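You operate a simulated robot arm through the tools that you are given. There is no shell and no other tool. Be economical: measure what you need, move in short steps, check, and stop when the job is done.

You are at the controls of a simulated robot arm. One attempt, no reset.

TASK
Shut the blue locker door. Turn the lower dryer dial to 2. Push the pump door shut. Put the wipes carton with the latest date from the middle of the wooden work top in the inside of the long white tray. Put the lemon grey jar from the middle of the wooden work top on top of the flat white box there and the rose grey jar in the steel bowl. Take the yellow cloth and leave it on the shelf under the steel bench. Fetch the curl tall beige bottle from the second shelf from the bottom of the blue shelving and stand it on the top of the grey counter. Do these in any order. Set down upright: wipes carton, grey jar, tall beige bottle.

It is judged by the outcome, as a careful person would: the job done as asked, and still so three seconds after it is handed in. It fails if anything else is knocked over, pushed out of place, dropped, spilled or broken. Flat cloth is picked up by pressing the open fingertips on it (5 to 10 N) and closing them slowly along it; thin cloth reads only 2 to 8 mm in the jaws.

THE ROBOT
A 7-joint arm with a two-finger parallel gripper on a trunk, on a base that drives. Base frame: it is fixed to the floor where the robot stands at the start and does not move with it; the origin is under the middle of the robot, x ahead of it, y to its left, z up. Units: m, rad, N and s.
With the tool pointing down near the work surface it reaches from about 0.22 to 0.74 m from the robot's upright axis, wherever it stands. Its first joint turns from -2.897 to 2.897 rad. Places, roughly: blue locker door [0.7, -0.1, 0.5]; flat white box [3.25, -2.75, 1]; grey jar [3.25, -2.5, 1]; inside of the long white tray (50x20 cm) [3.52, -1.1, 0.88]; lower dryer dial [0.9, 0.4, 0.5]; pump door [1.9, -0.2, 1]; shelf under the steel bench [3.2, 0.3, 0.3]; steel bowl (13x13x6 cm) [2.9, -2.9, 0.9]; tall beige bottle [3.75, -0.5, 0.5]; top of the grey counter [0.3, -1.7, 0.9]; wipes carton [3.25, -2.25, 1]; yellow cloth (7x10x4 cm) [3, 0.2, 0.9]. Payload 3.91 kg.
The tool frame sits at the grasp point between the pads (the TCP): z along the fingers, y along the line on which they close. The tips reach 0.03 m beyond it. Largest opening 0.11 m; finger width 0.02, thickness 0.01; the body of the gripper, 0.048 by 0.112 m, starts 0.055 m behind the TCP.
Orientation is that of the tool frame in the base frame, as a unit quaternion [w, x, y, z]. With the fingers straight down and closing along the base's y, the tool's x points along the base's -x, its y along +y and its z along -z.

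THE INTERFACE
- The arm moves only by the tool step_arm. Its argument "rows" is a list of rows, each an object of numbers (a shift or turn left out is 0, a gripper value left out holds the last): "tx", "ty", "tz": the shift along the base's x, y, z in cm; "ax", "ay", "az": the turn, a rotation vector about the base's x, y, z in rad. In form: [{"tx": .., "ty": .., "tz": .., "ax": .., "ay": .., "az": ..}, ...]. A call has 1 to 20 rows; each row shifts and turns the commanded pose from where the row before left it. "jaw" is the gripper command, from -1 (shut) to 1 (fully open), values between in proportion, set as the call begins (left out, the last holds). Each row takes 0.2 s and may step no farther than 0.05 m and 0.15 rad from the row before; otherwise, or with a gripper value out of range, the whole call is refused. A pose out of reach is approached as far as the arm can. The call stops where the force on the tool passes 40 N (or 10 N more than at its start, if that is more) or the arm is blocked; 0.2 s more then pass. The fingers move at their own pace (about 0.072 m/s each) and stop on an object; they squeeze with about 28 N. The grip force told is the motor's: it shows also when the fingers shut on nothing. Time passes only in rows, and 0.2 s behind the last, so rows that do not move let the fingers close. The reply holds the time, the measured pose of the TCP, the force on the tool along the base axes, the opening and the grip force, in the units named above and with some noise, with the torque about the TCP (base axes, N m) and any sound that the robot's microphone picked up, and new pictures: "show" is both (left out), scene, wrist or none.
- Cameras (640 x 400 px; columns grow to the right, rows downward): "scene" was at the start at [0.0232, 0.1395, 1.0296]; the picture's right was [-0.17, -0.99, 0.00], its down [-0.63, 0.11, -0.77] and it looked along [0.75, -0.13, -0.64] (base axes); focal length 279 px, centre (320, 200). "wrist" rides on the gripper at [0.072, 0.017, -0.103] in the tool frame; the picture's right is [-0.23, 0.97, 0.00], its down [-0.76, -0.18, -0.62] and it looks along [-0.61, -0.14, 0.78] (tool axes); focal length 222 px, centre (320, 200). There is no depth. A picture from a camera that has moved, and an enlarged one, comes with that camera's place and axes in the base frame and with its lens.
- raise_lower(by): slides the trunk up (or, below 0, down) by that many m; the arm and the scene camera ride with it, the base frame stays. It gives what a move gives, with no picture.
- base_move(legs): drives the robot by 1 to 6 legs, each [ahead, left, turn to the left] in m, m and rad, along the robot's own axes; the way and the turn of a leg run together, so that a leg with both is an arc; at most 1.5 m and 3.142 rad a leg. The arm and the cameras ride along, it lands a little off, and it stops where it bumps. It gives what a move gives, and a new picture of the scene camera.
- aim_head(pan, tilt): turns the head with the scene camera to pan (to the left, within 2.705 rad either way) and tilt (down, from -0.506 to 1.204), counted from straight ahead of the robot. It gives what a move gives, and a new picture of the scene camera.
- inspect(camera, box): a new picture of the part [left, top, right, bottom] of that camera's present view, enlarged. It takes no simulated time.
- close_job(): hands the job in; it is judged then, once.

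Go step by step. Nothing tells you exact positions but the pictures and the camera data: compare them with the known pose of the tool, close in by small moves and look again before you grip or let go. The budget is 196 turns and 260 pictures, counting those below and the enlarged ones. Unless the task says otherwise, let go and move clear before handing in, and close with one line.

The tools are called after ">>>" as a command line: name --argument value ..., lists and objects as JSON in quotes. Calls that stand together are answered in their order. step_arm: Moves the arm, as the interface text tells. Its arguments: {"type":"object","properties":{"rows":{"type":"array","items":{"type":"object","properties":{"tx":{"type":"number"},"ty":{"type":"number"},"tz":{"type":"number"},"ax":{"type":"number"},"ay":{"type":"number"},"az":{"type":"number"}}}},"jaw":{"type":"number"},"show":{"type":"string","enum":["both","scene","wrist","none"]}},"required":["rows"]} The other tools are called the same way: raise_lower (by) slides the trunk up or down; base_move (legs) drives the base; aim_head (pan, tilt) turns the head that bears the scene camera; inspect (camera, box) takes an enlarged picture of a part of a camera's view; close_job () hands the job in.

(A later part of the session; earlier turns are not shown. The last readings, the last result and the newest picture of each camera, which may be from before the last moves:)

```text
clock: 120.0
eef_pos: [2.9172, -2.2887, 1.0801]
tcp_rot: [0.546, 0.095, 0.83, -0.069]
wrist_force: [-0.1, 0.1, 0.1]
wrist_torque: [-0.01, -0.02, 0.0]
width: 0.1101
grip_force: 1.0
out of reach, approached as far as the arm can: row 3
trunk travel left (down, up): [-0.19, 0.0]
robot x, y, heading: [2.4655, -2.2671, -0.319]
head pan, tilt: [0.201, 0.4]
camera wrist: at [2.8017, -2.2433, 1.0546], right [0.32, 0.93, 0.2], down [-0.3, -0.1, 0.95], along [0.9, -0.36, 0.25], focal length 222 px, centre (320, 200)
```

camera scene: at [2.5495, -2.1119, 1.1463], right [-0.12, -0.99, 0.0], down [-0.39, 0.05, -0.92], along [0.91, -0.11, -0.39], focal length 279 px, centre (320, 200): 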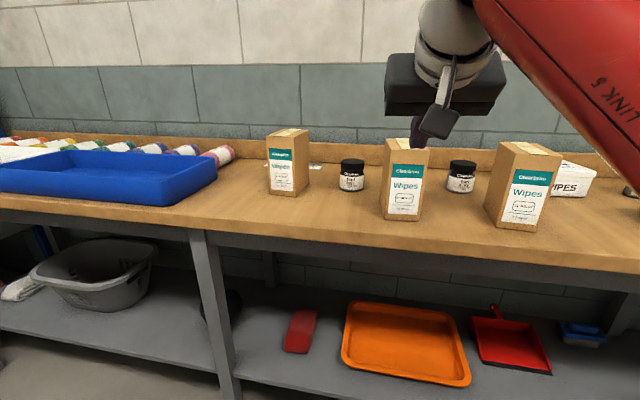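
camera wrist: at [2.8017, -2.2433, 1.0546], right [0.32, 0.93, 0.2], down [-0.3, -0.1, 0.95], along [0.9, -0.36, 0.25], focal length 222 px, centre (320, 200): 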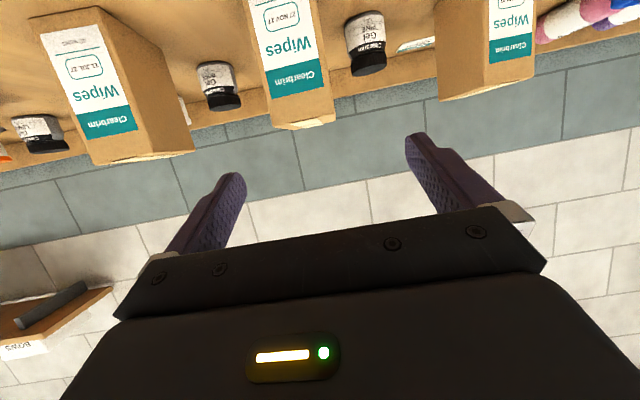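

>>> step_arm --rows '[{"tx": 2, "ty": -1, "tz": -3.5}, {"tx": 2.2, "ty": -1, "tz": -3.5}, {"tx": 2, "ty": -0.9}, {"tx": 2.2, "ty": -0.6, "tz": -1}, {"tx": 2.2, "ty": -0.6, "tz": -1}, {"tx": 2.2, "ty": -0.6, "tz": -1}, {"tx": 2.3, "ty": -0.5, "tz": -1}]' --show "wrist"

>>> step_arm --rows '[{}, {}, {}, {}, {}]' --jaw -1

```text
clock: 121.7
eef_pos: [3.0683, -2.3406, 0.9694]
tcp_rot: [0.545, 0.095, 0.83, -0.069]
wrist_force: [0.3, -0.9, 0.0]
wrist_torque: [0.0, -0.02, 0.0]
width: 0.11
grip_force: 0.0
trunk travel left (down, up): [-0.19, 0.0]
robot x, y, heading: [2.4672, -2.2663, -0.318]
head pan, tilt: [0.201, 0.4]
camera wrist: at [2.9519, -2.2946, 0.9426], right [0.31, 0.93, 0.2], down [-0.3, -0.1, 0.95], along [0.9, -0.36, 0.25], focal length 222 px, centre (320, 200)
```

wrist: 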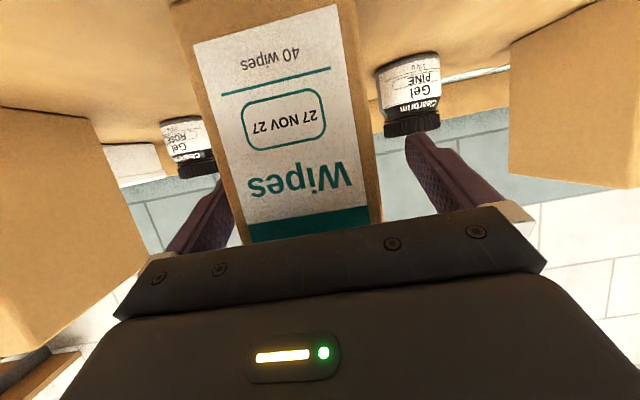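

```text
clock: 122.8
eef_pos: [3.0683, -2.3406, 0.9687]
tcp_rot: [0.544, 0.095, 0.831, -0.069]
wrist_force: [1.6, -2.1, 1.0]
wrist_torque: [0.01, -0.23, -0.11]
width: 0.0719
grip_force: 27.7
trunk travel left (down, up): [-0.19, 0.0]
robot x, y, heading: [2.4669, -2.2637, -0.321]
head pan, tilt: [0.201, 0.4]
camera scene: at [2.5493, -2.1121, 1.1464], right [-0.12, -0.99, 0.0], down [-0.39, 0.05, -0.92], along [0.91, -0.11, -0.39], focal length 279 px, centre (320, 200)
camera wrist: at [2.9519, -2.2949, 0.9426], right [0.32, 0.93, 0.2], down [-0.3, -0.1, 0.95], along [0.9, -0.36, 0.25], focal length 222 px, centre (320, 200)
```

scene: 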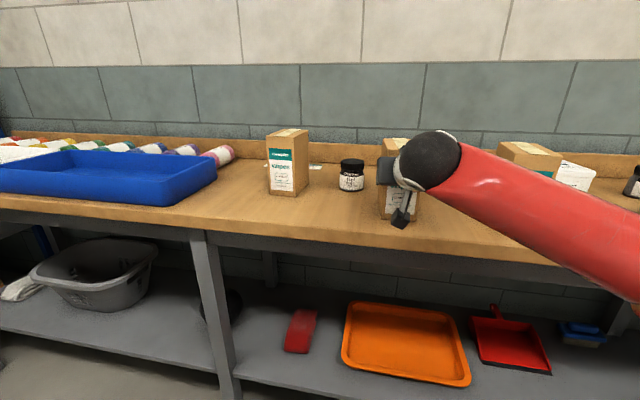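
wrist: 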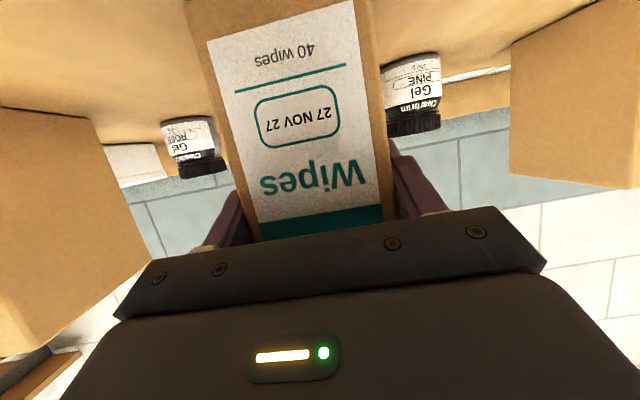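

Gripped squarely. I'll lift slowly and watch the width.

>>> step_arm --rows '[{"tz": 0.3}, {"tz": 0.5}, {"tz": 0.7}, {"tz": 1}, {"tz": 1}]' --show "wrist"

```text
clock: 124.0
eef_pos: [3.0681, -2.3426, 1.0046]
tcp_rot: [0.544, 0.095, 0.831, -0.069]
wrist_force: [0.9, -0.5, -5.6]
wrist_torque: [0.03, 0.1, 0.01]
width: 0.072
grip_force: 27.3
trunk travel left (down, up): [-0.19, 0.0]
robot x, y, heading: [2.468, -2.2703, -0.318]
head pan, tilt: [0.201, 0.4]
camera wrist: at [2.9519, -2.2952, 0.9791], right [0.32, 0.93, 0.2], down [-0.3, -0.1, 0.95], along [0.9, -0.36, 0.25], focal length 222 px, centre (320, 200)
```

wrist: 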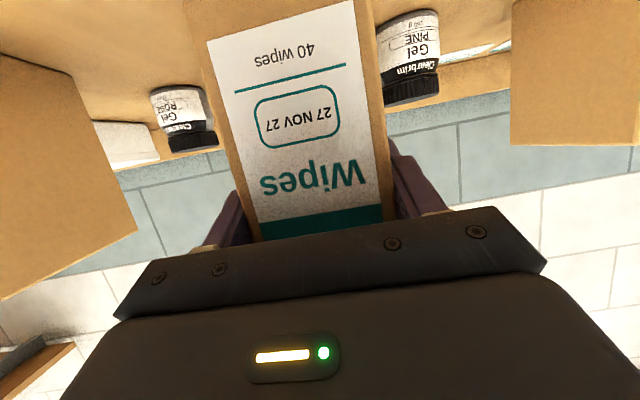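

>>> step_arm --rows '[{"tz": 1.2}, {"tz": 1.4}, {"tz": 1.4}, {"tz": 1.2}, {"tx": -1.5, "ty": 0.5}, {"tx": -2, "ty": 0.7}, {"tx": -2.5, "ty": 0.86}, {"tx": -2.5, "ty": 0.86}, {"tx": -2.5, "ty": 0.86}, {"tx": -2.5, "ty": 0.86}, {"tx": -2.5, "ty": 0.86}, {"tx": -2, "ty": 0.7}]'

```text
clock: 126.7
eef_pos: [2.9131, -2.2847, 1.0525]
tcp_rot: [0.545, 0.095, 0.83, -0.069]
wrist_force: [0.7, -0.4, -4.4]
wrist_torque: [0.0, 0.11, -0.01]
width: 0.072
grip_force: 28.2
out of reach, approached as far as the arm can: row 11, 12
trunk travel left (down, up): [-0.19, 0.0]
robot x, y, heading: [2.467, -2.2639, -0.321]
head pan, tilt: [0.201, 0.4]
camera scene: at [2.5494, -2.1119, 1.1463], right [-0.12, -0.99, 0.0], down [-0.39, 0.05, -0.92], along [0.91, -0.11, -0.39], focal length 279 px, centre (320, 200)
camera wrist: at [2.797, -2.2385, 1.0272], right [0.32, 0.93, 0.2], down [-0.3, -0.1, 0.95], along [0.9, -0.36, 0.25], focal length 222 px, centre (320, 200)
```

scene: 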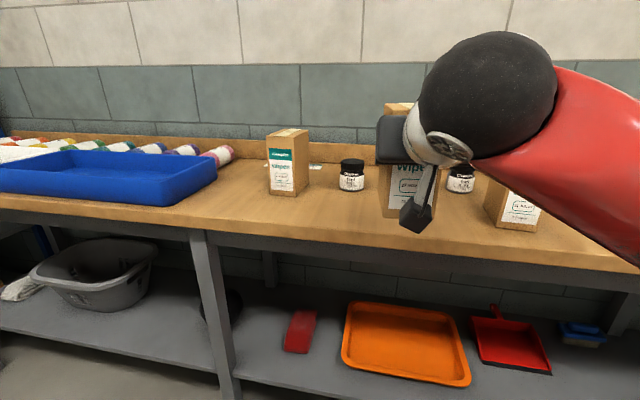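
wrist: 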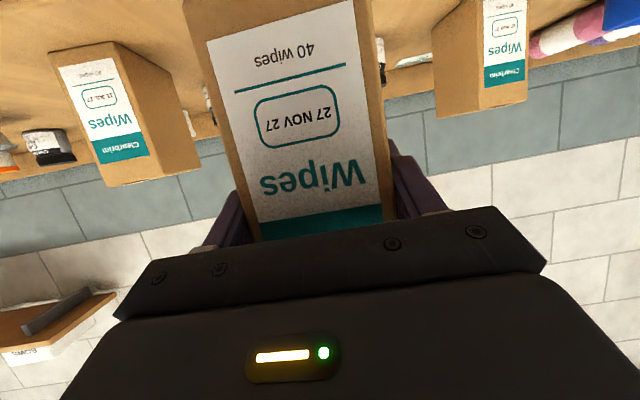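

>>> base_move --legs '[[-0.08, 0, 0], [0, 0.6, 0], [0, 0.62, 0]]'

>>> aim_head --pan 0.0 --tilt 0.5

```text
clock: 133.7
eef_pos: [3.2105, -1.1059, 1.0533]
tcp_rot: [0.545, 0.091, 0.831, -0.067]
wrist_force: [-0.2, 0.5, -4.9]
wrist_torque: [0.02, 0.15, 0.01]
width: 0.0721
grip_force: 28.4
trunk travel left (down, up): [-0.19, 0.0]
robot x, y, heading: [2.7656, -1.0892, -0.308]
head pan, tilt: [0.201, 0.4]
camera scene: at [2.8444, -0.9363, 1.1463], right [-0.11, -0.99, 0.0], down [-0.39, 0.04, -0.92], along [0.92, -0.1, -0.39], focal length 279 px, centre (320, 200)
```

scene: 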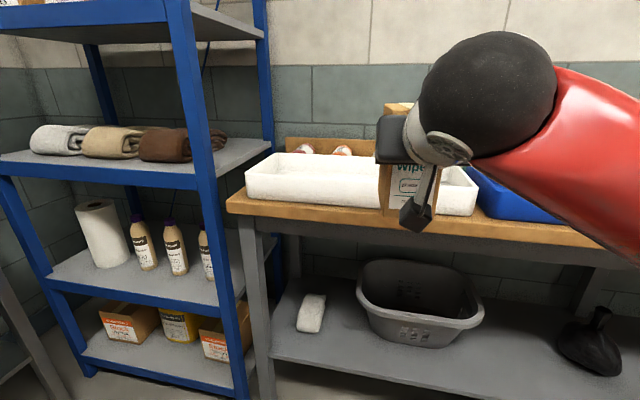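

```text
clock: 134.5
eef_pos: [3.2104, -1.105, 1.0527]
tcp_rot: [0.545, 0.091, 0.831, -0.067]
wrist_force: [-0.3, 0.6, -5.2]
wrist_torque: [0.05, 0.14, -0.01]
width: 0.0719
grip_force: 27.9
trunk travel left (down, up): [-0.19, 0.0]
robot x, y, heading: [2.7632, -1.09, -0.306]
head pan, tilt: [0.0, 0.499]
camera scene: at [2.839, -0.9539, 1.1372], right [-0.3, -0.95, 0.0], down [-0.46, 0.15, -0.88], along [0.84, -0.27, -0.48], focal length 279 px, centre (320, 200)
```

scene: 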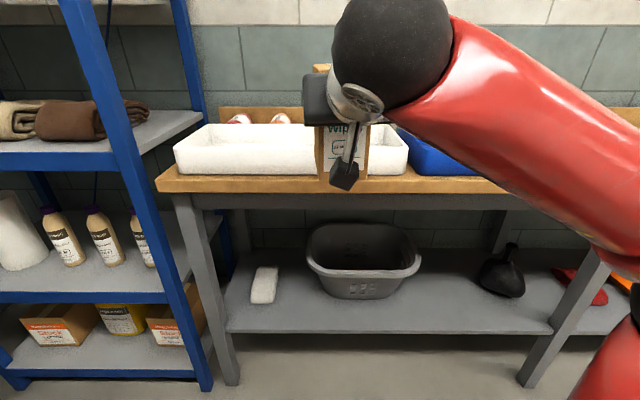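

>>> base_move --legs '[[0.1, 0, 0]]'

>>> step_arm --rows '[{"tz": 1, "az": -0.04}, {"az": -0.04}]' --show "scene"

```text
clock: 135.6
eef_pos: [3.3049, -1.1355, 1.053]
tcp_rot: [0.545, 0.09, 0.831, -0.066]
wrist_force: [-0.7, 0.3, -4.1]
wrist_torque: [0.07, 0.13, -0.01]
width: 0.0719
grip_force: 28.5
trunk travel left (down, up): [-0.19, 0.0]
robot x, y, heading: [2.8557, -1.1187, -0.307]
head pan, tilt: [0.0, 0.499]
camera scene: at [2.9337, -0.984, 1.1372], right [-0.3, -0.95, 0.0], down [-0.46, 0.14, -0.88], along [0.84, -0.27, -0.48], focal length 279 px, centre (320, 200)
```

scene: 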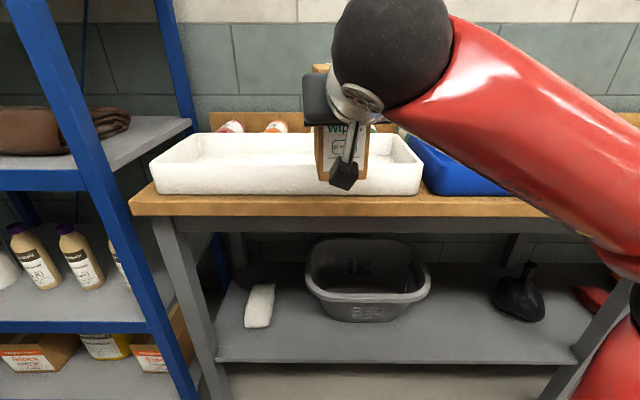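

```text
clock: 136.2
eef_pos: [3.3043, -1.1344, 1.0634]
tcp_rot: [0.542, 0.124, 0.826, -0.089]
wrist_force: [0.2, 0.1, -4.4]
wrist_torque: [0.02, 0.14, -0.01]
width: 0.0721
grip_force: 28.2
trunk travel left (down, up): [-0.19, 0.0]
robot x, y, heading: [2.8605, -1.1202, -0.311]
head pan, tilt: [0.0, 0.499]
camera scene: at [2.9337, -0.9841, 1.1372], right [-0.3, -0.95, 0.0], down [-0.46, 0.14, -0.88], along [0.84, -0.27, -0.48], focal length 279 px, centre (320, 200)
```

scene: 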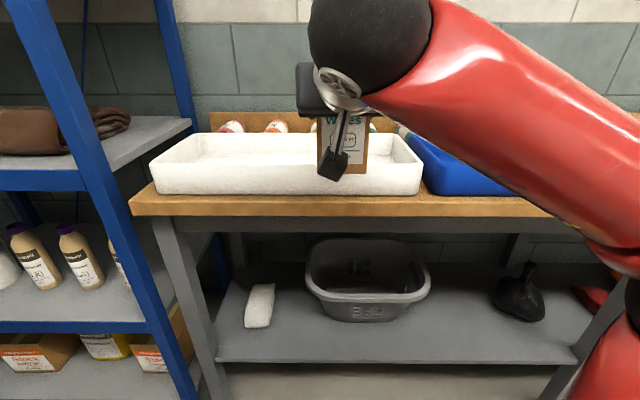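

>>> step_arm --rows '[{"tx": 2, "ty": 0.4}, {"tx": 3, "ty": 0.6}, {"tx": 3.5, "ty": 0.7}, {"tx": 3.5, "ty": 0.7}, {"tx": 3.5, "ty": 0.7}, {"tx": 3, "ty": 0.7}]' --show "both"

```text
clock: 137.6
eef_pos: [3.4909, -1.0979, 1.0615]
tcp_rot: [0.542, 0.123, 0.826, -0.087]
wrist_force: [0.0, -1.0, -3.0]
wrist_torque: [0.05, 0.17, 0.01]
width: 0.0718
grip_force: 28.3
trunk travel left (down, up): [-0.19, 0.0]
robot x, y, heading: [2.8587, -1.1226, -0.31]
head pan, tilt: [0.0, 0.499]
camera scene: at [2.9336, -0.9841, 1.1372], right [-0.3, -0.95, 0.0], down [-0.46, 0.14, -0.88], along [0.84, -0.27, -0.48], focal length 279 px, centre (320, 200)
camera wrist: at [3.3777, -1.0432, 1.0368], right [0.38, 0.9, 0.2], down [-0.31, -0.08, 0.95], along [0.87, -0.42, 0.25], focal length 222 px, centre (320, 200)
```

scene: 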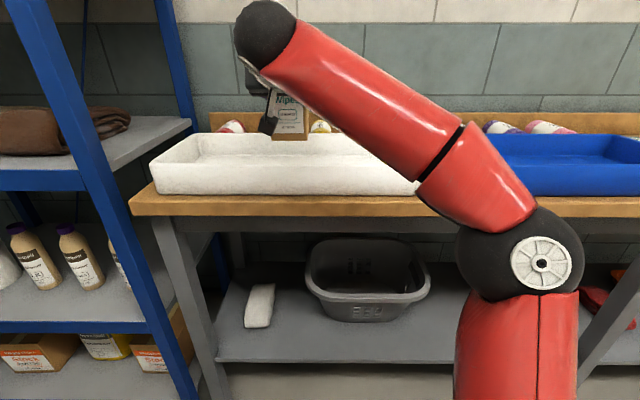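
wrist: 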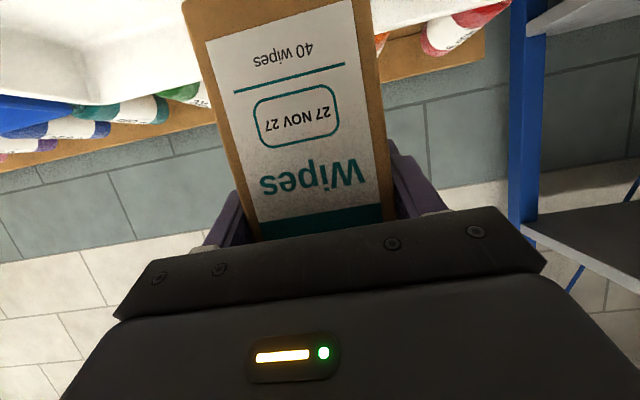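

>>> step_arm --rows '[{"tz": -1.5}, {"tz": -2}, {"tz": -2}, {"tz": -1.2}]' --show "scene"

>>> step_arm --rows '[{"tz": -0.4}, {"tz": -0.4}, {"tz": -0.4}]' --show "scene"

```text
clock: 138.6
eef_pos: [3.4899, -1.0983, 0.9953]
tcp_rot: [0.541, 0.124, 0.827, -0.088]
wrist_force: [-0.5, 1.0, -4.6]
wrist_torque: [0.03, 0.11, -0.02]
width: 0.0721
grip_force: 28.2
trunk travel left (down, up): [-0.19, 0.0]
robot x, y, heading: [2.8573, -1.1198, -0.307]
head pan, tilt: [0.0, 0.499]
camera scene: at [2.9338, -0.9839, 1.1372], right [-0.3, -0.95, 0.0], down [-0.46, 0.14, -0.88], along [0.84, -0.27, -0.48], focal length 279 px, centre (320, 200)
```

scene: 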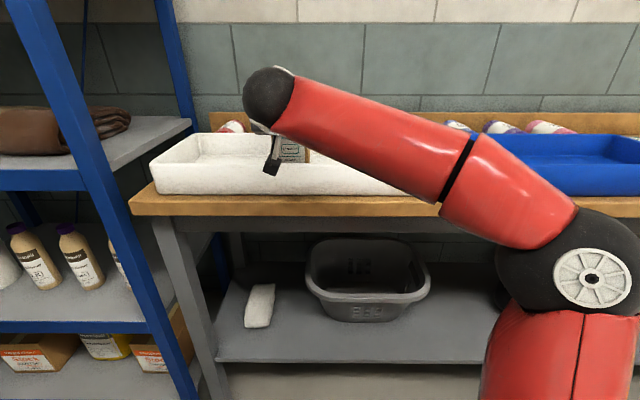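

```text
clock: 139.4
eef_pos: [3.4913, -1.0957, 0.9832]
tcp_rot: [0.542, 0.123, 0.827, -0.088]
wrist_force: [-0.4, 0.1, -3.9]
wrist_torque: [0.06, 0.1, 0.0]
width: 0.0721
grip_force: 28.4
trunk travel left (down, up): [-0.19, 0.0]
robot x, y, heading: [2.8585, -1.123, -0.308]
head pan, tilt: [0.0, 0.499]
camera scene: at [2.9339, -0.984, 1.1372], right [-0.3, -0.95, 0.0], down [-0.46, 0.14, -0.88], along [0.84, -0.27, -0.48], focal length 279 px, centre (320, 200)
```

scene: 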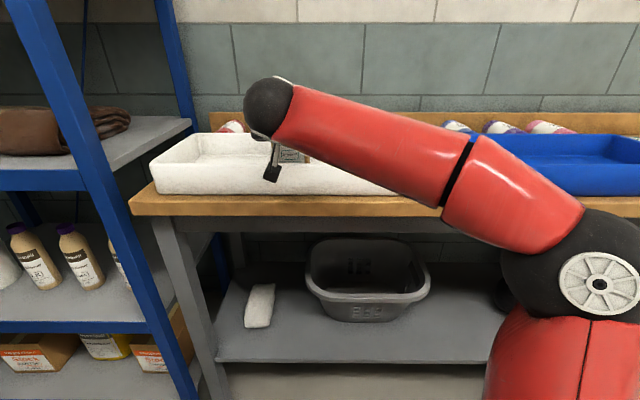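

>>> step_arm --rows '[{"tz": -0.3}, {"tz": -0.3}]' --show "none"

>>> step_arm --rows '[{"tz": -0.3}, {"tz": -0.2}]' --show "wrist"

```text
clock: 140.0
eef_pos: [3.4892, -1.0962, 0.9781]
tcp_rot: [0.542, 0.123, 0.827, -0.087]
wrist_force: [0.1, -0.1, -5.1]
wrist_torque: [0.04, 0.12, 0.01]
width: 0.072
grip_force: 28.0
trunk travel left (down, up): [-0.19, 0.0]
robot x, y, heading: [2.8582, -1.1172, -0.312]
head pan, tilt: [0.0, 0.499]
```

```text
clock: 140.6
eef_pos: [3.4889, -1.0968, 0.9769]
tcp_rot: [0.545, 0.124, 0.825, -0.087]
wrist_force: [6.2, -1.1, 21.5]
wrist_torque: [0.64, 0.07, -0.25]
width: 0.0718
grip_force: 28.3
trunk travel left (down, up): [-0.19, 0.0]
robot x, y, heading: [2.8578, -1.1223, -0.31]
head pan, tilt: [0.0, 0.499]
camera wrist: at [3.3758, -1.0428, 0.9498], right [0.38, 0.9, 0.2], down [-0.31, -0.08, 0.95], along [0.87, -0.42, 0.25], focal length 222 px, centre (320, 200)
```

wrist: 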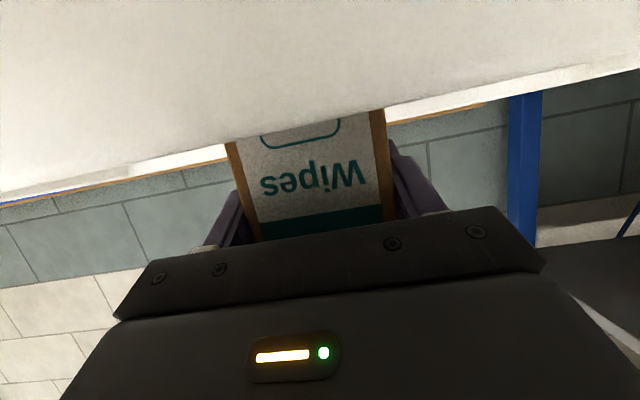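

>>> step_arm --rows '[{"tz": 0.2}, {}, {}, {}]' --jaw 1 --show "none"

>>> step_arm --rows '[{"tx": -1.7, "ty": 0.55, "tz": 0.8}, {"tx": -2.6, "ty": 0.83, "tz": 1.2}, {"tx": -2.6, "ty": 0.83, "tz": 1.2}, {"tx": -2.6, "ty": 0.83, "tz": 1.2}, {"tx": -2.6, "ty": 0.83, "tz": 1.2}, {"tx": -2.6, "ty": 0.83, "tz": 1.2}]' --show "both"

```text
clock: 141.6
eef_pos: [3.4893, -1.0961, 0.9751]
tcp_rot: [0.542, 0.123, 0.827, -0.088]
wrist_force: [-0.2, 0.8, -0.3]
wrist_torque: [0.01, -0.02, 0.02]
width: 0.11
grip_force: 0.1
trunk travel left (down, up): [-0.19, 0.0]
robot x, y, heading: [2.8578, -1.1213, -0.309]
head pan, tilt: [0.0, 0.499]
```

```text
clock: 143.0
eef_pos: [3.3441, -1.0493, 1.0417]
tcp_rot: [0.541, 0.124, 0.827, -0.088]
wrist_force: [0.0, 0.2, -0.8]
wrist_torque: [-0.04, 0.0, 0.04]
width: 0.1098
grip_force: 0.1
trunk travel left (down, up): [-0.19, 0.0]
robot x, y, heading: [2.8606, -1.1234, -0.31]
head pan, tilt: [0.0, 0.499]
camera scene: at [2.9337, -0.984, 1.1372], right [-0.3, -0.95, 0.0], down [-0.46, 0.14, -0.88], along [0.84, -0.27, -0.48], focal length 279 px, centre (320, 200)
camera wrist: at [3.2312, -0.9958, 1.0159], right [0.38, 0.9, 0.2], down [-0.31, -0.08, 0.95], along [0.87, -0.42, 0.25], focal length 222 px, centre (320, 200)
```

scene: 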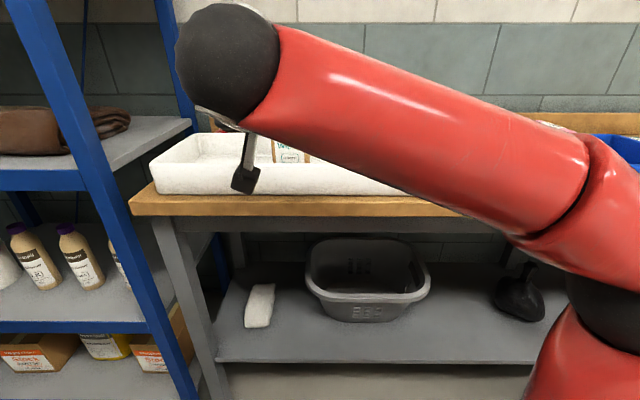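
wrist: 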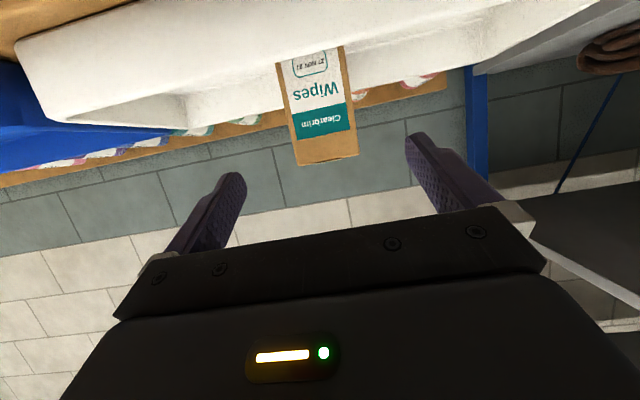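

The carton stands in the tray. Next I'll back away and turn left to find the steel bench, the yellow cloth and the pump.

>>> base_move --legs '[[-0.45, 0, 0], [0, 0, 1.55]]'

>>> aim_head --pan 0.0 --tilt 0.35

>>> aim_head --pan 0.9 --tilt 0.25

```text
clock: 149.5
eef_pos: [2.3629, -0.4983, 1.0417]
tcp_rot: [0.448, -0.492, 0.675, 0.318]
wrist_force: [-0.1, 0.5, 0.1]
wrist_torque: [-0.02, 0.0, 0.0]
width: 0.1099
grip_force: 0.1
trunk travel left (down, up): [-0.19, 0.0]
robot x, y, heading: [2.4249, -0.9858, 1.249]
head pan, tilt: [0.0, 0.499]
camera scene: at [2.2912, -0.9072, 1.1372], right [0.95, -0.32, 0.0], down [-0.15, -0.45, -0.88], along [0.28, 0.83, -0.48], focal length 279 px, centre (320, 200)
```

scene: 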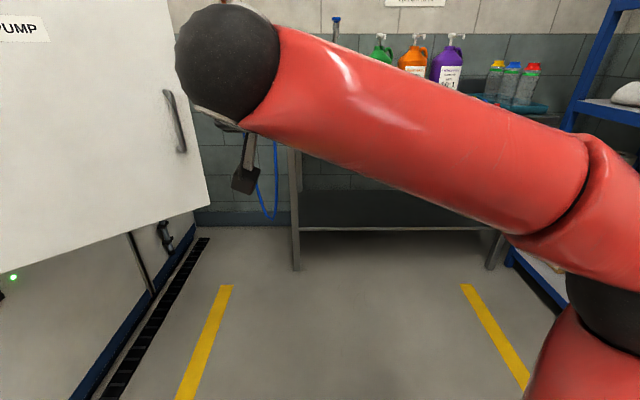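

```text
clock: 150.2
eef_pos: [2.3625, -0.4977, 1.0422]
tcp_rot: [0.448, -0.492, 0.675, 0.318]
wrist_force: [0.0, -0.1, 0.8]
wrist_torque: [0.0, -0.01, -0.01]
width: 0.1101
grip_force: 0.1
trunk travel left (down, up): [-0.19, 0.0]
robot x, y, heading: [2.427, -0.9873, 1.245]
head pan, tilt: [0.0, 0.351]
camera scene: at [2.2919, -0.9052, 1.1508], right [0.95, -0.32, 0.0], down [-0.11, -0.33, -0.94], along [0.3, 0.89, -0.34], focal length 279 px, centre (320, 200)
```

scene: 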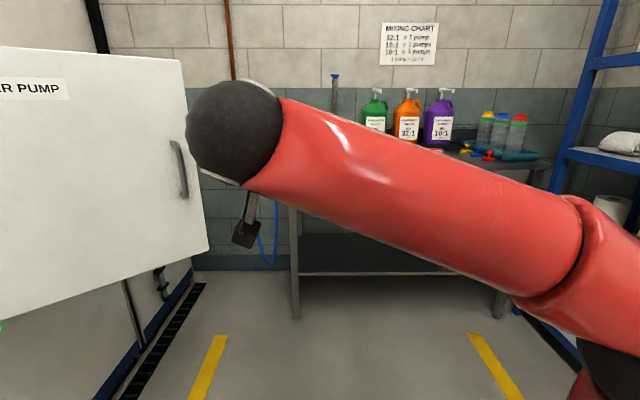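

```text
clock: 151.4
eef_pos: [2.3622, -0.4977, 1.0422]
tcp_rot: [0.448, -0.492, 0.676, 0.317]
wrist_force: [-0.5, -0.8, -1.1]
wrist_torque: [0.01, -0.01, -0.01]
width: 0.1098
grip_force: 0.1
trunk travel left (down, up): [-0.19, 0.0]
robot x, y, heading: [2.4263, -0.9862, 1.249]
head pan, tilt: [0.901, 0.25]
camera scene: at [2.2114, -0.9153, 1.1603], right [0.84, 0.55, 0.0], down [0.14, -0.21, -0.97], along [-0.53, 0.81, -0.25], focal length 279 px, centre (320, 200)
```

scene: 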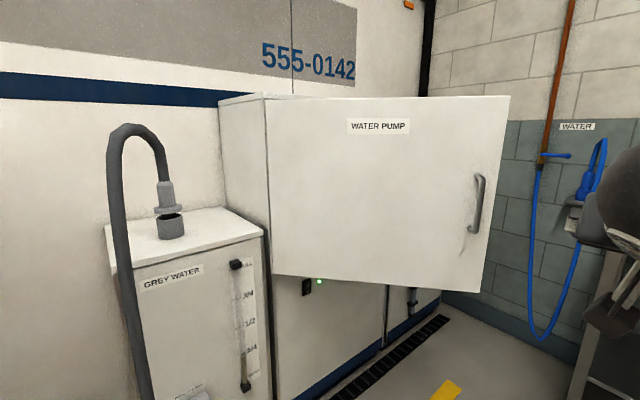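

The pump door's hinge is near (1.66, −0.33) and its free edge near (2.21, −0.07), about 47° open. I'll centre the arm, turn to face it and line up to push from its outer side, below the handle.

>>> step_arm --rows '[{"tx": 3.4, "ty": -1.1, "tz": -2}, {"tx": 3.4, "ty": -1.1, "tz": -2}, {"tx": 3.4, "ty": -1.1, "tz": -2}, {"tx": 3.4, "ty": -1.1, "tz": -2}, {"tx": 3.4, "ty": -1.1, "tz": -2}, {"tx": 3.4, "ty": -1.1, "tz": -2}]' --show "none" --jaw -1

>>> base_move --legs '[[0, 0, 1.6], [-0.22, 0, 0], [0, -0.72, 0]]'

>>> aim_head --pan 0.1 --tilt 0.3

```text
clock: 152.8
eef_pos: [2.5659, -0.565, 0.9214]
tcp_rot: [0.448, -0.493, 0.675, 0.318]
wrist_force: [0.2, 0.2, 0.0]
wrist_torque: [0.01, -0.04, -0.03]
width: 0.0001
grip_force: 28.5
trunk travel left (down, up): [-0.19, 0.0]
robot x, y, heading: [2.4308, -0.9825, 1.253]
head pan, tilt: [0.901, 0.25]
```

```text
clock: 161.9
eef_pos: [2.4433, -0.2192, 0.9213]
tcp_rot: [-0.091, 0.826, -0.128, -0.541]
wrist_force: [-0.2, 0.1, 0.6]
wrist_torque: [0.02, -0.02, 0.04]
width: 0.0001
grip_force: 28.0
trunk travel left (down, up): [-0.19, 0.0]
robot x, y, heading: [2.8655, -0.3564, 2.822]
head pan, tilt: [0.901, 0.25]
camera scene: at [2.7936, -0.5705, 1.1603], right [-0.55, 0.83, 0.0], down [0.21, 0.14, -0.97], along [-0.81, -0.53, -0.25], focal length 279 px, centre (320, 200)
```

scene: 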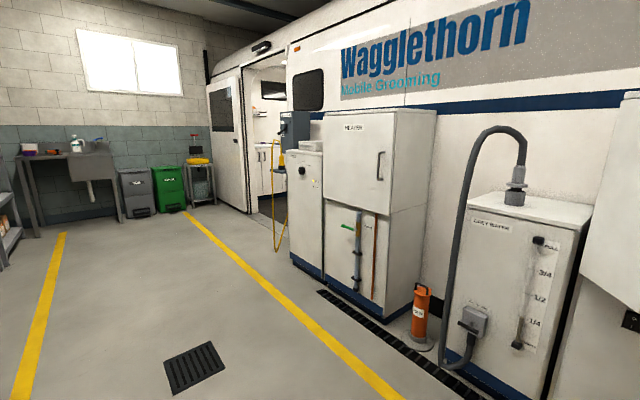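

```text
clock: 163.1
eef_pos: [2.442, -0.2187, 0.9205]
tcp_rot: [-0.091, 0.826, -0.128, -0.541]
wrist_force: [-0.2, -0.2, -0.1]
wrist_torque: [0.01, 0.02, 0.01]
width: 0.0
grip_force: 28.4
trunk travel left (down, up): [-0.19, 0.0]
robot x, y, heading: [2.8617, -0.3547, 2.823]
head pan, tilt: [0.099, 0.3]
camera scene: at [2.7804, -0.4989, 1.1556], right [0.22, 0.98, 0.0], down [0.29, -0.06, -0.96], along [-0.93, 0.21, -0.3], focal length 279 px, centre (320, 200)
```

scene: 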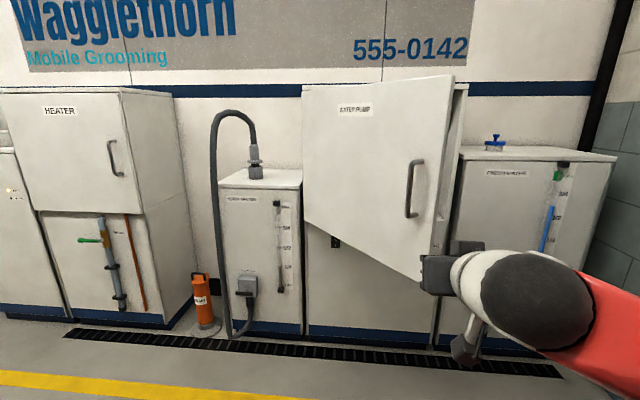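

>>> step_arm --rows '[{"tz": -3, "ty": 1, "ax": 0.037, "ay": 0.114}, {"tz": -3, "ty": 1, "tx": 0.5, "ax": 0.037, "ay": 0.114}, {"tz": -3, "ty": 1, "tx": 0.5, "ax": 0.037, "ay": 0.114}, {"tz": -3, "ty": 1}, {"tz": -2}]' --show "none"

>>> step_arm --rows '[{"tx": -4, "ty": 1.2}, {"tx": -4, "ty": 1.2}, {"tx": -4, "ty": 1.2}, {"tx": -4, "ty": 1.2}, {"tx": -3, "ty": 0.9}]' --show "scene"

```text
clock: 164.3
eef_pos: [2.4284, -0.1635, 0.8072]
tcp_rot: [-0.113, 0.716, -0.112, -0.68]
wrist_force: [0.3, -0.4, 0.2]
wrist_torque: [0.0, 0.0, -0.03]
width: 0.0
grip_force: 27.7
out of reach, approached as far as the arm can: row 3, 4, 5
trunk travel left (down, up): [-0.19, 0.0]
robot x, y, heading: [2.8625, -0.3535, 2.824]
head pan, tilt: [0.099, 0.3]
```

```text
clock: 165.5
eef_pos: [2.2386, -0.1089, 0.8069]
tcp_rot: [-0.112, 0.715, -0.11, -0.681]
wrist_force: [-0.4, 0.1, -0.4]
wrist_torque: [0.04, 0.0, 0.02]
width: 0.0
grip_force: 28.2
trunk travel left (down, up): [-0.19, 0.0]
robot x, y, heading: [2.8616, -0.3552, 2.823]
head pan, tilt: [0.099, 0.3]
camera scene: at [2.7805, -0.4988, 1.1556], right [0.22, 0.98, 0.0], down [0.29, -0.06, -0.96], along [-0.93, 0.21, -0.3], focal length 279 px, centre (320, 200)
```

scene: 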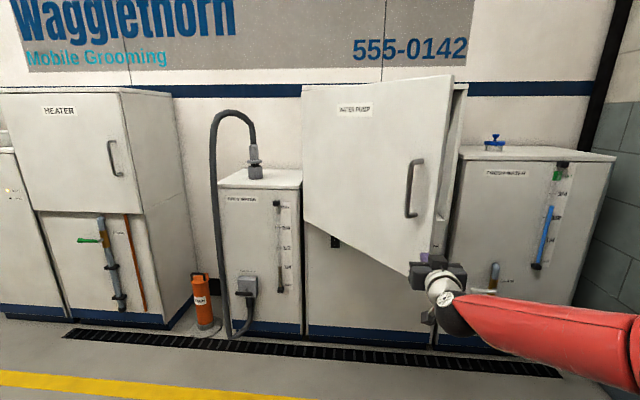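

>>> step_arm --rows '[{"tx": -0.9, "ty": -2.9}, {"tx": -0.9, "ty": -2.9}, {"tx": -2.5, "ty": 0.75}, {"tx": -2, "ty": 0.6}]' --show "scene"

```text
clock: 166.5
eef_pos: [2.1772, -0.1526, 0.8075]
tcp_rot: [-0.113, 0.716, -0.112, -0.679]
wrist_force: [-0.1, -0.3, 0.2]
wrist_torque: [-0.04, 0.01, 0.01]
width: 0.0
grip_force: 27.8
trunk travel left (down, up): [-0.19, 0.0]
robot x, y, heading: [2.8622, -0.354, 2.821]
head pan, tilt: [0.099, 0.3]
camera scene: at [2.7804, -0.4989, 1.1556], right [0.22, 0.98, 0.0], down [0.29, -0.06, -0.96], along [-0.93, 0.21, -0.3], focal length 279 px, centre (320, 200)
```

scene: 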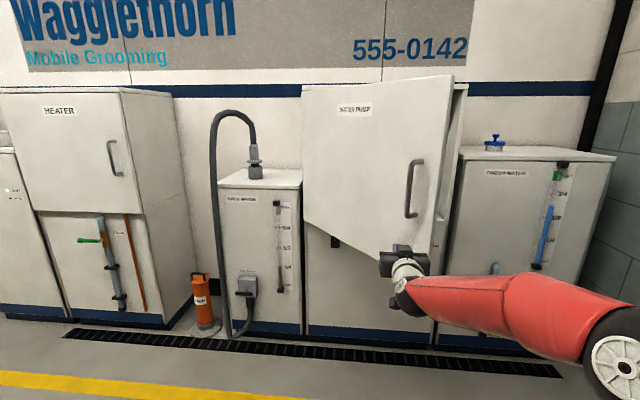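

>>> step_arm --rows '[{"tx": -1.4, "ty": 0.42}, {"tx": -1.4, "ty": 0.42}, {"tx": -1.4, "ty": 0.42}, {"tx": -1.4, "ty": 0.42}, {"tx": -1.4, "ty": 0.42}, {"tx": -1.4, "ty": 0.42}]' --show "scene"

```text
clock: 167.9
eef_pos: [2.0923, -0.1283, 0.8081]
tcp_rot: [-0.113, 0.716, -0.111, -0.68]
wrist_force: [-0.3, 0.5, -1.0]
wrist_torque: [0.01, -0.03, -0.02]
width: 0.0
grip_force: 28.1
trunk travel left (down, up): [-0.19, 0.0]
robot x, y, heading: [2.8644, -0.3538, 2.828]
head pan, tilt: [0.099, 0.3]
camera scene: at [2.7804, -0.4989, 1.1556], right [0.22, 0.98, 0.0], down [0.29, -0.06, -0.96], along [-0.93, 0.21, -0.3], focal length 279 px, centre (320, 200)
```

scene: 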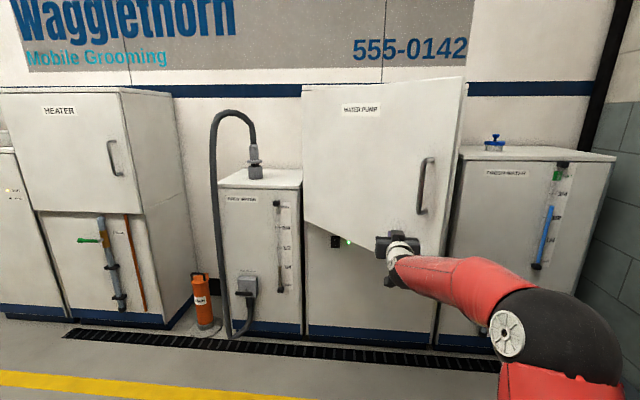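

>>> base_move --legs '[[0.12, 0, 0]]'

>>> base_move --legs '[[0.1, 0, 0]]'

```text
clock: 169.1
eef_pos: [1.9769, -0.0915, 0.807]
tcp_rot: [-0.113, 0.715, -0.111, -0.681]
wrist_force: [0.1, 0.3, 0.4]
wrist_torque: [0.01, 0.01, 0.0]
width: 0.0001
grip_force: 28.0
trunk travel left (down, up): [-0.19, 0.0]
robot x, y, heading: [2.747, -0.3176, 2.828]
head pan, tilt: [0.099, 0.3]
camera scene: at [2.6652, -0.4612, 1.1556], right [0.21, 0.98, 0.0], down [0.29, -0.06, -0.96], along [-0.93, 0.21, -0.3], focal length 279 px, centre (320, 200)
```

scene: 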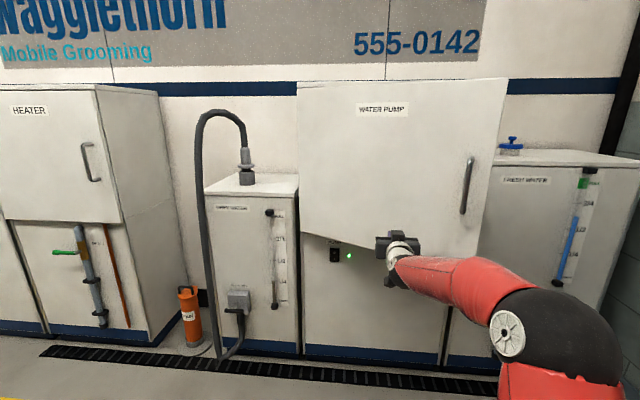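

```text
clock: 170.3
eef_pos: [1.8792, -0.0591, 0.8073]
tcp_rot: [-0.113, 0.716, -0.111, -0.68]
wrist_force: [0.2, 0.0, 0.4]
wrist_torque: [0.01, -0.02, 0.02]
width: 0.0
grip_force: 27.8
trunk travel left (down, up): [-0.19, 0.0]
robot x, y, heading: [2.6499, -0.2852, 2.827]
head pan, tilt: [0.099, 0.3]
camera scene: at [2.5683, -0.4295, 1.1556], right [0.21, 0.98, 0.0], down [0.29, -0.06, -0.96], along [-0.93, 0.21, -0.3], focal length 279 px, centre (320, 200)
```

scene: 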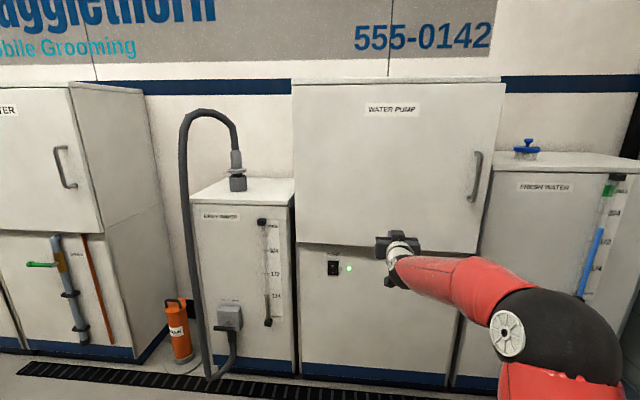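

>>> step_arm --rows '[{"tx": -1, "ty": 0.3}, {"tx": -1, "ty": 0.3}, {"tx": -1, "ty": 0.3}, {"tx": -1, "ty": 0.3}, {"tx": -1, "ty": 0.3}, {"tx": -1, "ty": 0.3}]' --show "scene"

>>> inspect --camera "scene" --box '[280, 60, 540, 280]'

```text
clock: 171.7
eef_pos: [1.8204, -0.0423, 0.8049]
tcp_rot: [-0.114, 0.715, -0.112, -0.681]
wrist_force: [0.0, -0.4, 0.2]
wrist_torque: [0.02, 0.0, 0.01]
width: 0.0
grip_force: 28.0
trunk travel left (down, up): [-0.19, 0.0]
robot x, y, heading: [2.6515, -0.2833, 2.825]
head pan, tilt: [0.099, 0.3]
camera scene: at [2.5683, -0.4295, 1.1556], right [0.22, 0.98, 0.0], down [0.29, -0.06, -0.96], along [-0.93, 0.21, -0.3], focal length 279 px, centre (320, 200)
```

scene: 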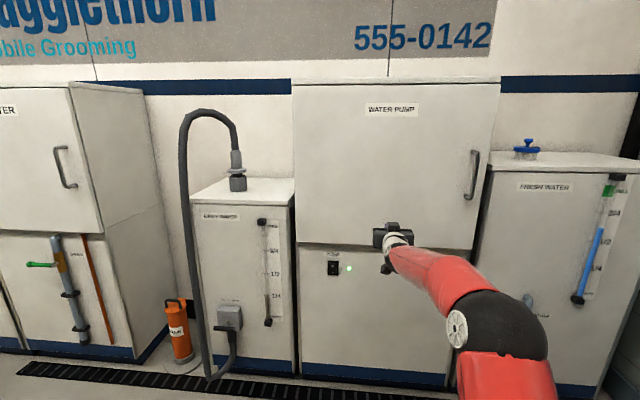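

```text
1.82 times, centred on (410, 170) of scene
camera zoom: at [2.5683, -0.4295, 1.1556], right [0.22, 0.98, 0.0], down [0.29, -0.06, -0.96], along [-0.93, 0.21, -0.3], focal length 507 px, centre (156, 254)
```

zoom: 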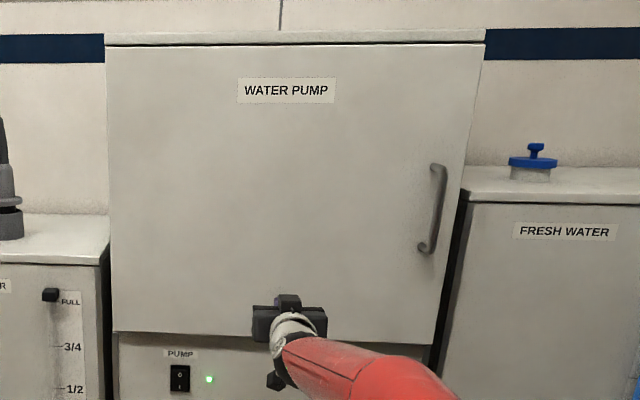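

>>> step_arm --rows '[{"tx": -0.8, "ty": 0.24}, {"tx": -0.8, "ty": 0.24}, {"tx": -0.8, "ty": 0.24}, {"tx": -0.8, "ty": 0.24}, {"tx": -0.8, "ty": 0.24}, {"tx": -0.8, "ty": 0.24}, {"tx": -0.8, "ty": 0.24}]' --show "none"

>>> inspect --camera "scene" --box '[280, 60, 540, 280]'

```text
clock: 173.1
eef_pos: [1.7762, -0.0291, 0.8078]
tcp_rot: [-0.112, 0.717, -0.111, -0.679]
wrist_force: [28.8, -7.8, 0.3]
wrist_torque: [0.09, 0.26, -0.01]
width: 0.0
grip_force: 27.5
trunk travel left (down, up): [-0.19, 0.0]
robot x, y, heading: [2.6519, -0.2896, 2.825]
head pan, tilt: [0.099, 0.3]
stopped in row 7: the force on the tool passed its limit at 66 N (the readings are from after the stop); the commanded pose is now the measured one
```

```text
1.82 times, centred on (410, 170) of scene
camera zoom: at [2.5711, -0.4303, 1.1557], right [0.22, 0.98, 0.0], down [0.29, -0.06, -0.96], along [-0.93, 0.21, -0.29], focal length 507 px, centre (156, 254)
```

zoom: 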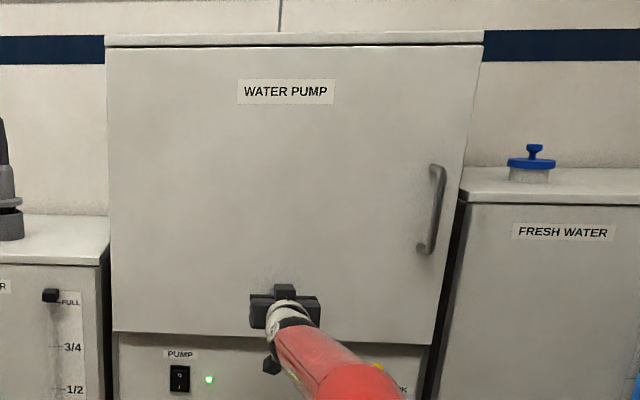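

The pump door is shut. I'll retract the arm to tool-down and turn to the steel bench.

>>> step_arm --rows '[{"tx": 4, "ty": -1.2}, {"tx": 4, "ty": -1.2}, {"tx": 4, "ty": -1.2}, {"tx": 4, "ty": -1.2}, {"tx": 4, "ty": -1.2, "ax": -0.046, "ay": -0.141}, {"tx": 3.5, "ty": -1.1, "tz": 1, "ax": -0.046, "ay": -0.141}, {"tx": 3.5, "ty": -1.1, "tz": 1, "ax": -0.046, "ay": -0.141}, {"tx": 3, "ty": -1, "tz": 2, "ax": -0.046, "ay": -0.141}, {"tz": 2, "ax": -0.046, "ay": -0.141}, {"tz": 2, "ax": -0.046, "ay": -0.141}, {"tz": 2, "ax": -0.046, "ay": -0.141}]' --show "none"

>>> base_move --legs '[[-0.1, 0, 0], [0, 0, -1.58]]'

>>> aim_head --pan 0.0 --tilt 0.5

```text
clock: 175.5
eef_pos: [2.0737, -0.119, 0.9036]
tcp_rot: [-0.039, 0.961, -0.148, -0.232]
wrist_force: [0.1, 0.0, 0.8]
wrist_torque: [0.0, 0.0, 0.01]
width: 0.0002
grip_force: 28.7
trunk travel left (down, up): [-0.19, 0.0]
robot x, y, heading: [2.6504, -0.2824, 2.827]
head pan, tilt: [0.099, 0.3]
```

```text
clock: 179.1
eef_pos: [2.5527, 0.2521, 0.9086]
tcp_rot: [-0.136, 0.781, -0.577, -0.197]
wrist_force: [0.6, -10.8, 7.2]
wrist_torque: [-0.23, -0.06, -0.06]
width: 0.0
grip_force: 28.4
trunk travel left (down, up): [-0.19, 0.0]
robot x, y, heading: [2.7416, -0.3192, 1.829]
head pan, tilt: [0.099, 0.3]
stopped in leg 2: the force on the tool passed its limit at 73 N (the readings are from after the stop); the commanded pose is now the measured one
camera scene: at [2.578, -0.3276, 1.1555], right [0.94, 0.35, 0.0], down [0.1, -0.28, -0.96], along [-0.34, 0.89, -0.29], focal length 279 px, centre (320, 200)
```

scene: 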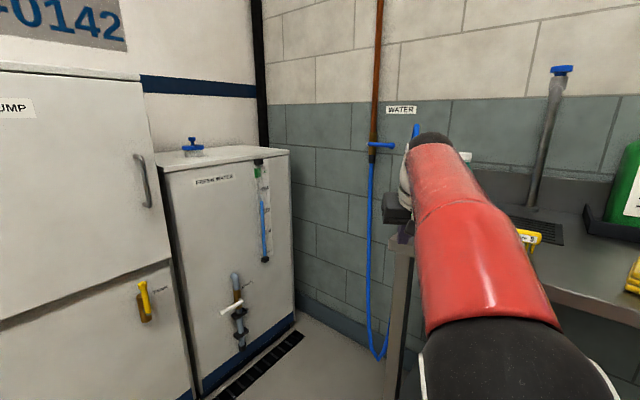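

```text
clock: 179.8
eef_pos: [2.5522, 0.2534, 0.9081]
tcp_rot: [-0.138, 0.78, -0.578, -0.196]
wrist_force: [-0.7, -10.6, 11.5]
wrist_torque: [-0.18, -0.05, -0.03]
width: 0.0001
grip_force: 27.7
trunk travel left (down, up): [-0.19, 0.0]
robot x, y, heading: [2.7457, -0.3167, 1.834]
head pan, tilt: [0.0, 0.499]
camera scene: at [2.5874, -0.3273, 1.1373], right [0.97, 0.26, 0.0], down [0.12, -0.46, -0.88], along [-0.23, 0.85, -0.48], focal length 279 px, centre (320, 200)
```

scene: 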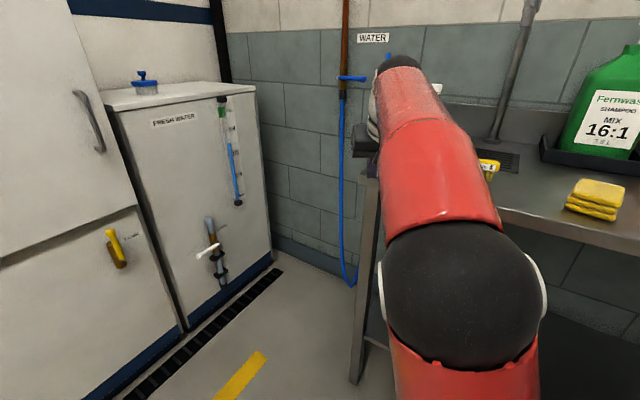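

I brushed the corner of the bench, so I'll back straight off and approach again.

>>> base_move --legs '[[-0.25, 0, 0], [0, 0, -0.58]]'

```text
clock: 183.2
eef_pos: [2.9536, 0.0294, 0.9059]
tcp_rot: [0.186, -0.587, 0.774, 0.149]
wrist_force: [-0.1, 0.0, 0.2]
wrist_torque: [0.0, 0.02, 0.03]
width: 0.0002
grip_force: 27.8
trunk travel left (down, up): [-0.19, 0.0]
robot x, y, heading: [2.8067, -0.5551, 1.266]
head pan, tilt: [0.0, 0.499]
camera scene: at [2.6704, -0.4783, 1.1372], right [0.95, -0.3, 0.0], down [-0.14, -0.46, -0.88], along [0.26, 0.84, -0.48], focal length 279 px, centre (320, 200)
```

scene: 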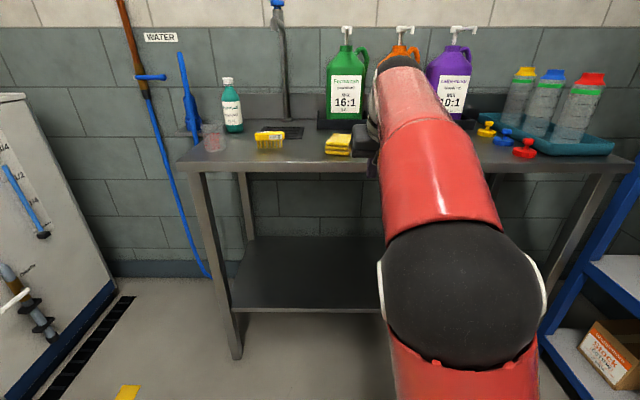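

>>> inspect --camera "scene" --box '[180, 60, 400, 190]'

>>> inspect --camera "scene" --box '[320, 125, 380, 165]'

```text
2.91 times, centred on (290, 125) of scene
camera zoom: at [2.6704, -0.4783, 1.1372], right [0.95, -0.3, 0.0], down [-0.14, -0.46, -0.88], along [0.26, 0.84, -0.48], focal length 811 px, centre (407, 418)
```

zoom: 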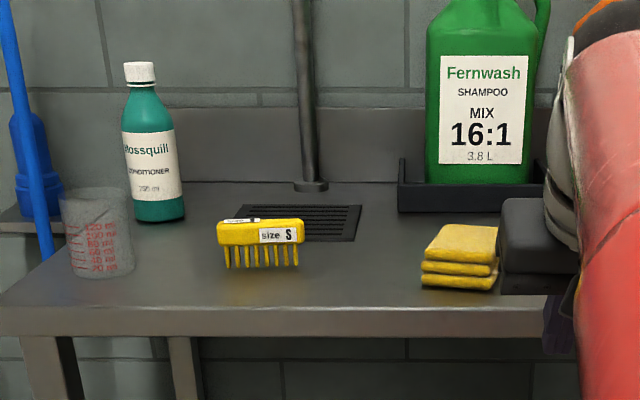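

```text
10.00 times, centred on (350, 145) of scene
camera zoom: at [2.6704, -0.4783, 1.1372], right [0.95, -0.3, 0.0], down [-0.14, -0.46, -0.88], along [0.26, 0.84, -0.48], focal length 2789 px, centre (20, 750)
```

zoom: 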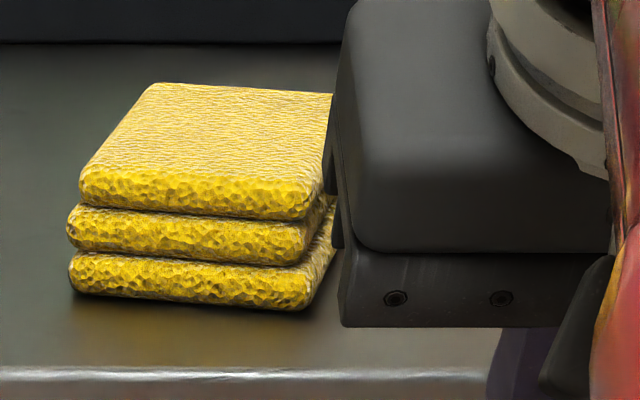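

>>> step_arm --rows '[{"ty": -3, "tx": -1, "ax": -0.113, "ay": 0.0316, "az": -0.06}, {"ty": -3, "tx": -1, "ax": -0.113, "ay": 0.0316, "az": -0.06}, {"ty": -3, "tx": -1, "ax": -0.113, "ay": 0.0316, "az": -0.06}, {"ty": -3, "tx": -1, "ax": -0.113, "ay": 0.0316, "az": -0.06}, {"tz": 2}, {"tz": 2}, {"tz": 2}]' --jaw 1 --show "wrist"

```text
clock: 184.8
eef_pos: [2.9121, -0.0904, 0.9673]
tcp_rot: [0.018, -0.507, 0.862, -0.014]
wrist_force: [-0.7, -0.2, -0.4]
wrist_torque: [0.03, -0.04, -0.01]
width: 0.1098
grip_force: 0.0
trunk travel left (down, up): [-0.19, 0.0]
robot x, y, heading: [2.811, -0.5571, 1.267]
head pan, tilt: [0.0, 0.499]
camera wrist: at [2.8578, -0.1443, 1.0684], right [-0.74, 0.67, -0.04], down [0.5, 0.58, 0.64], along [0.45, 0.46, -0.77], focal length 222 px, centre (320, 200)
```

wrist: 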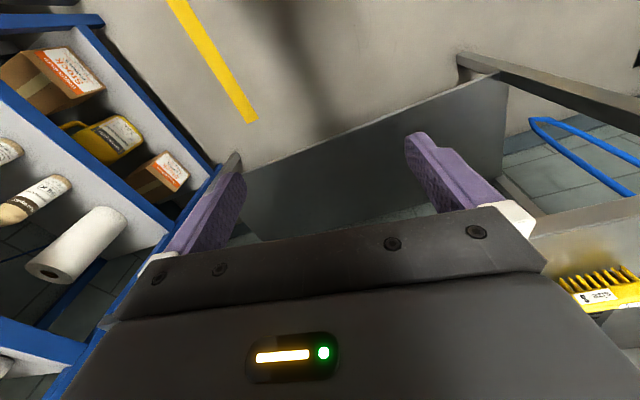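

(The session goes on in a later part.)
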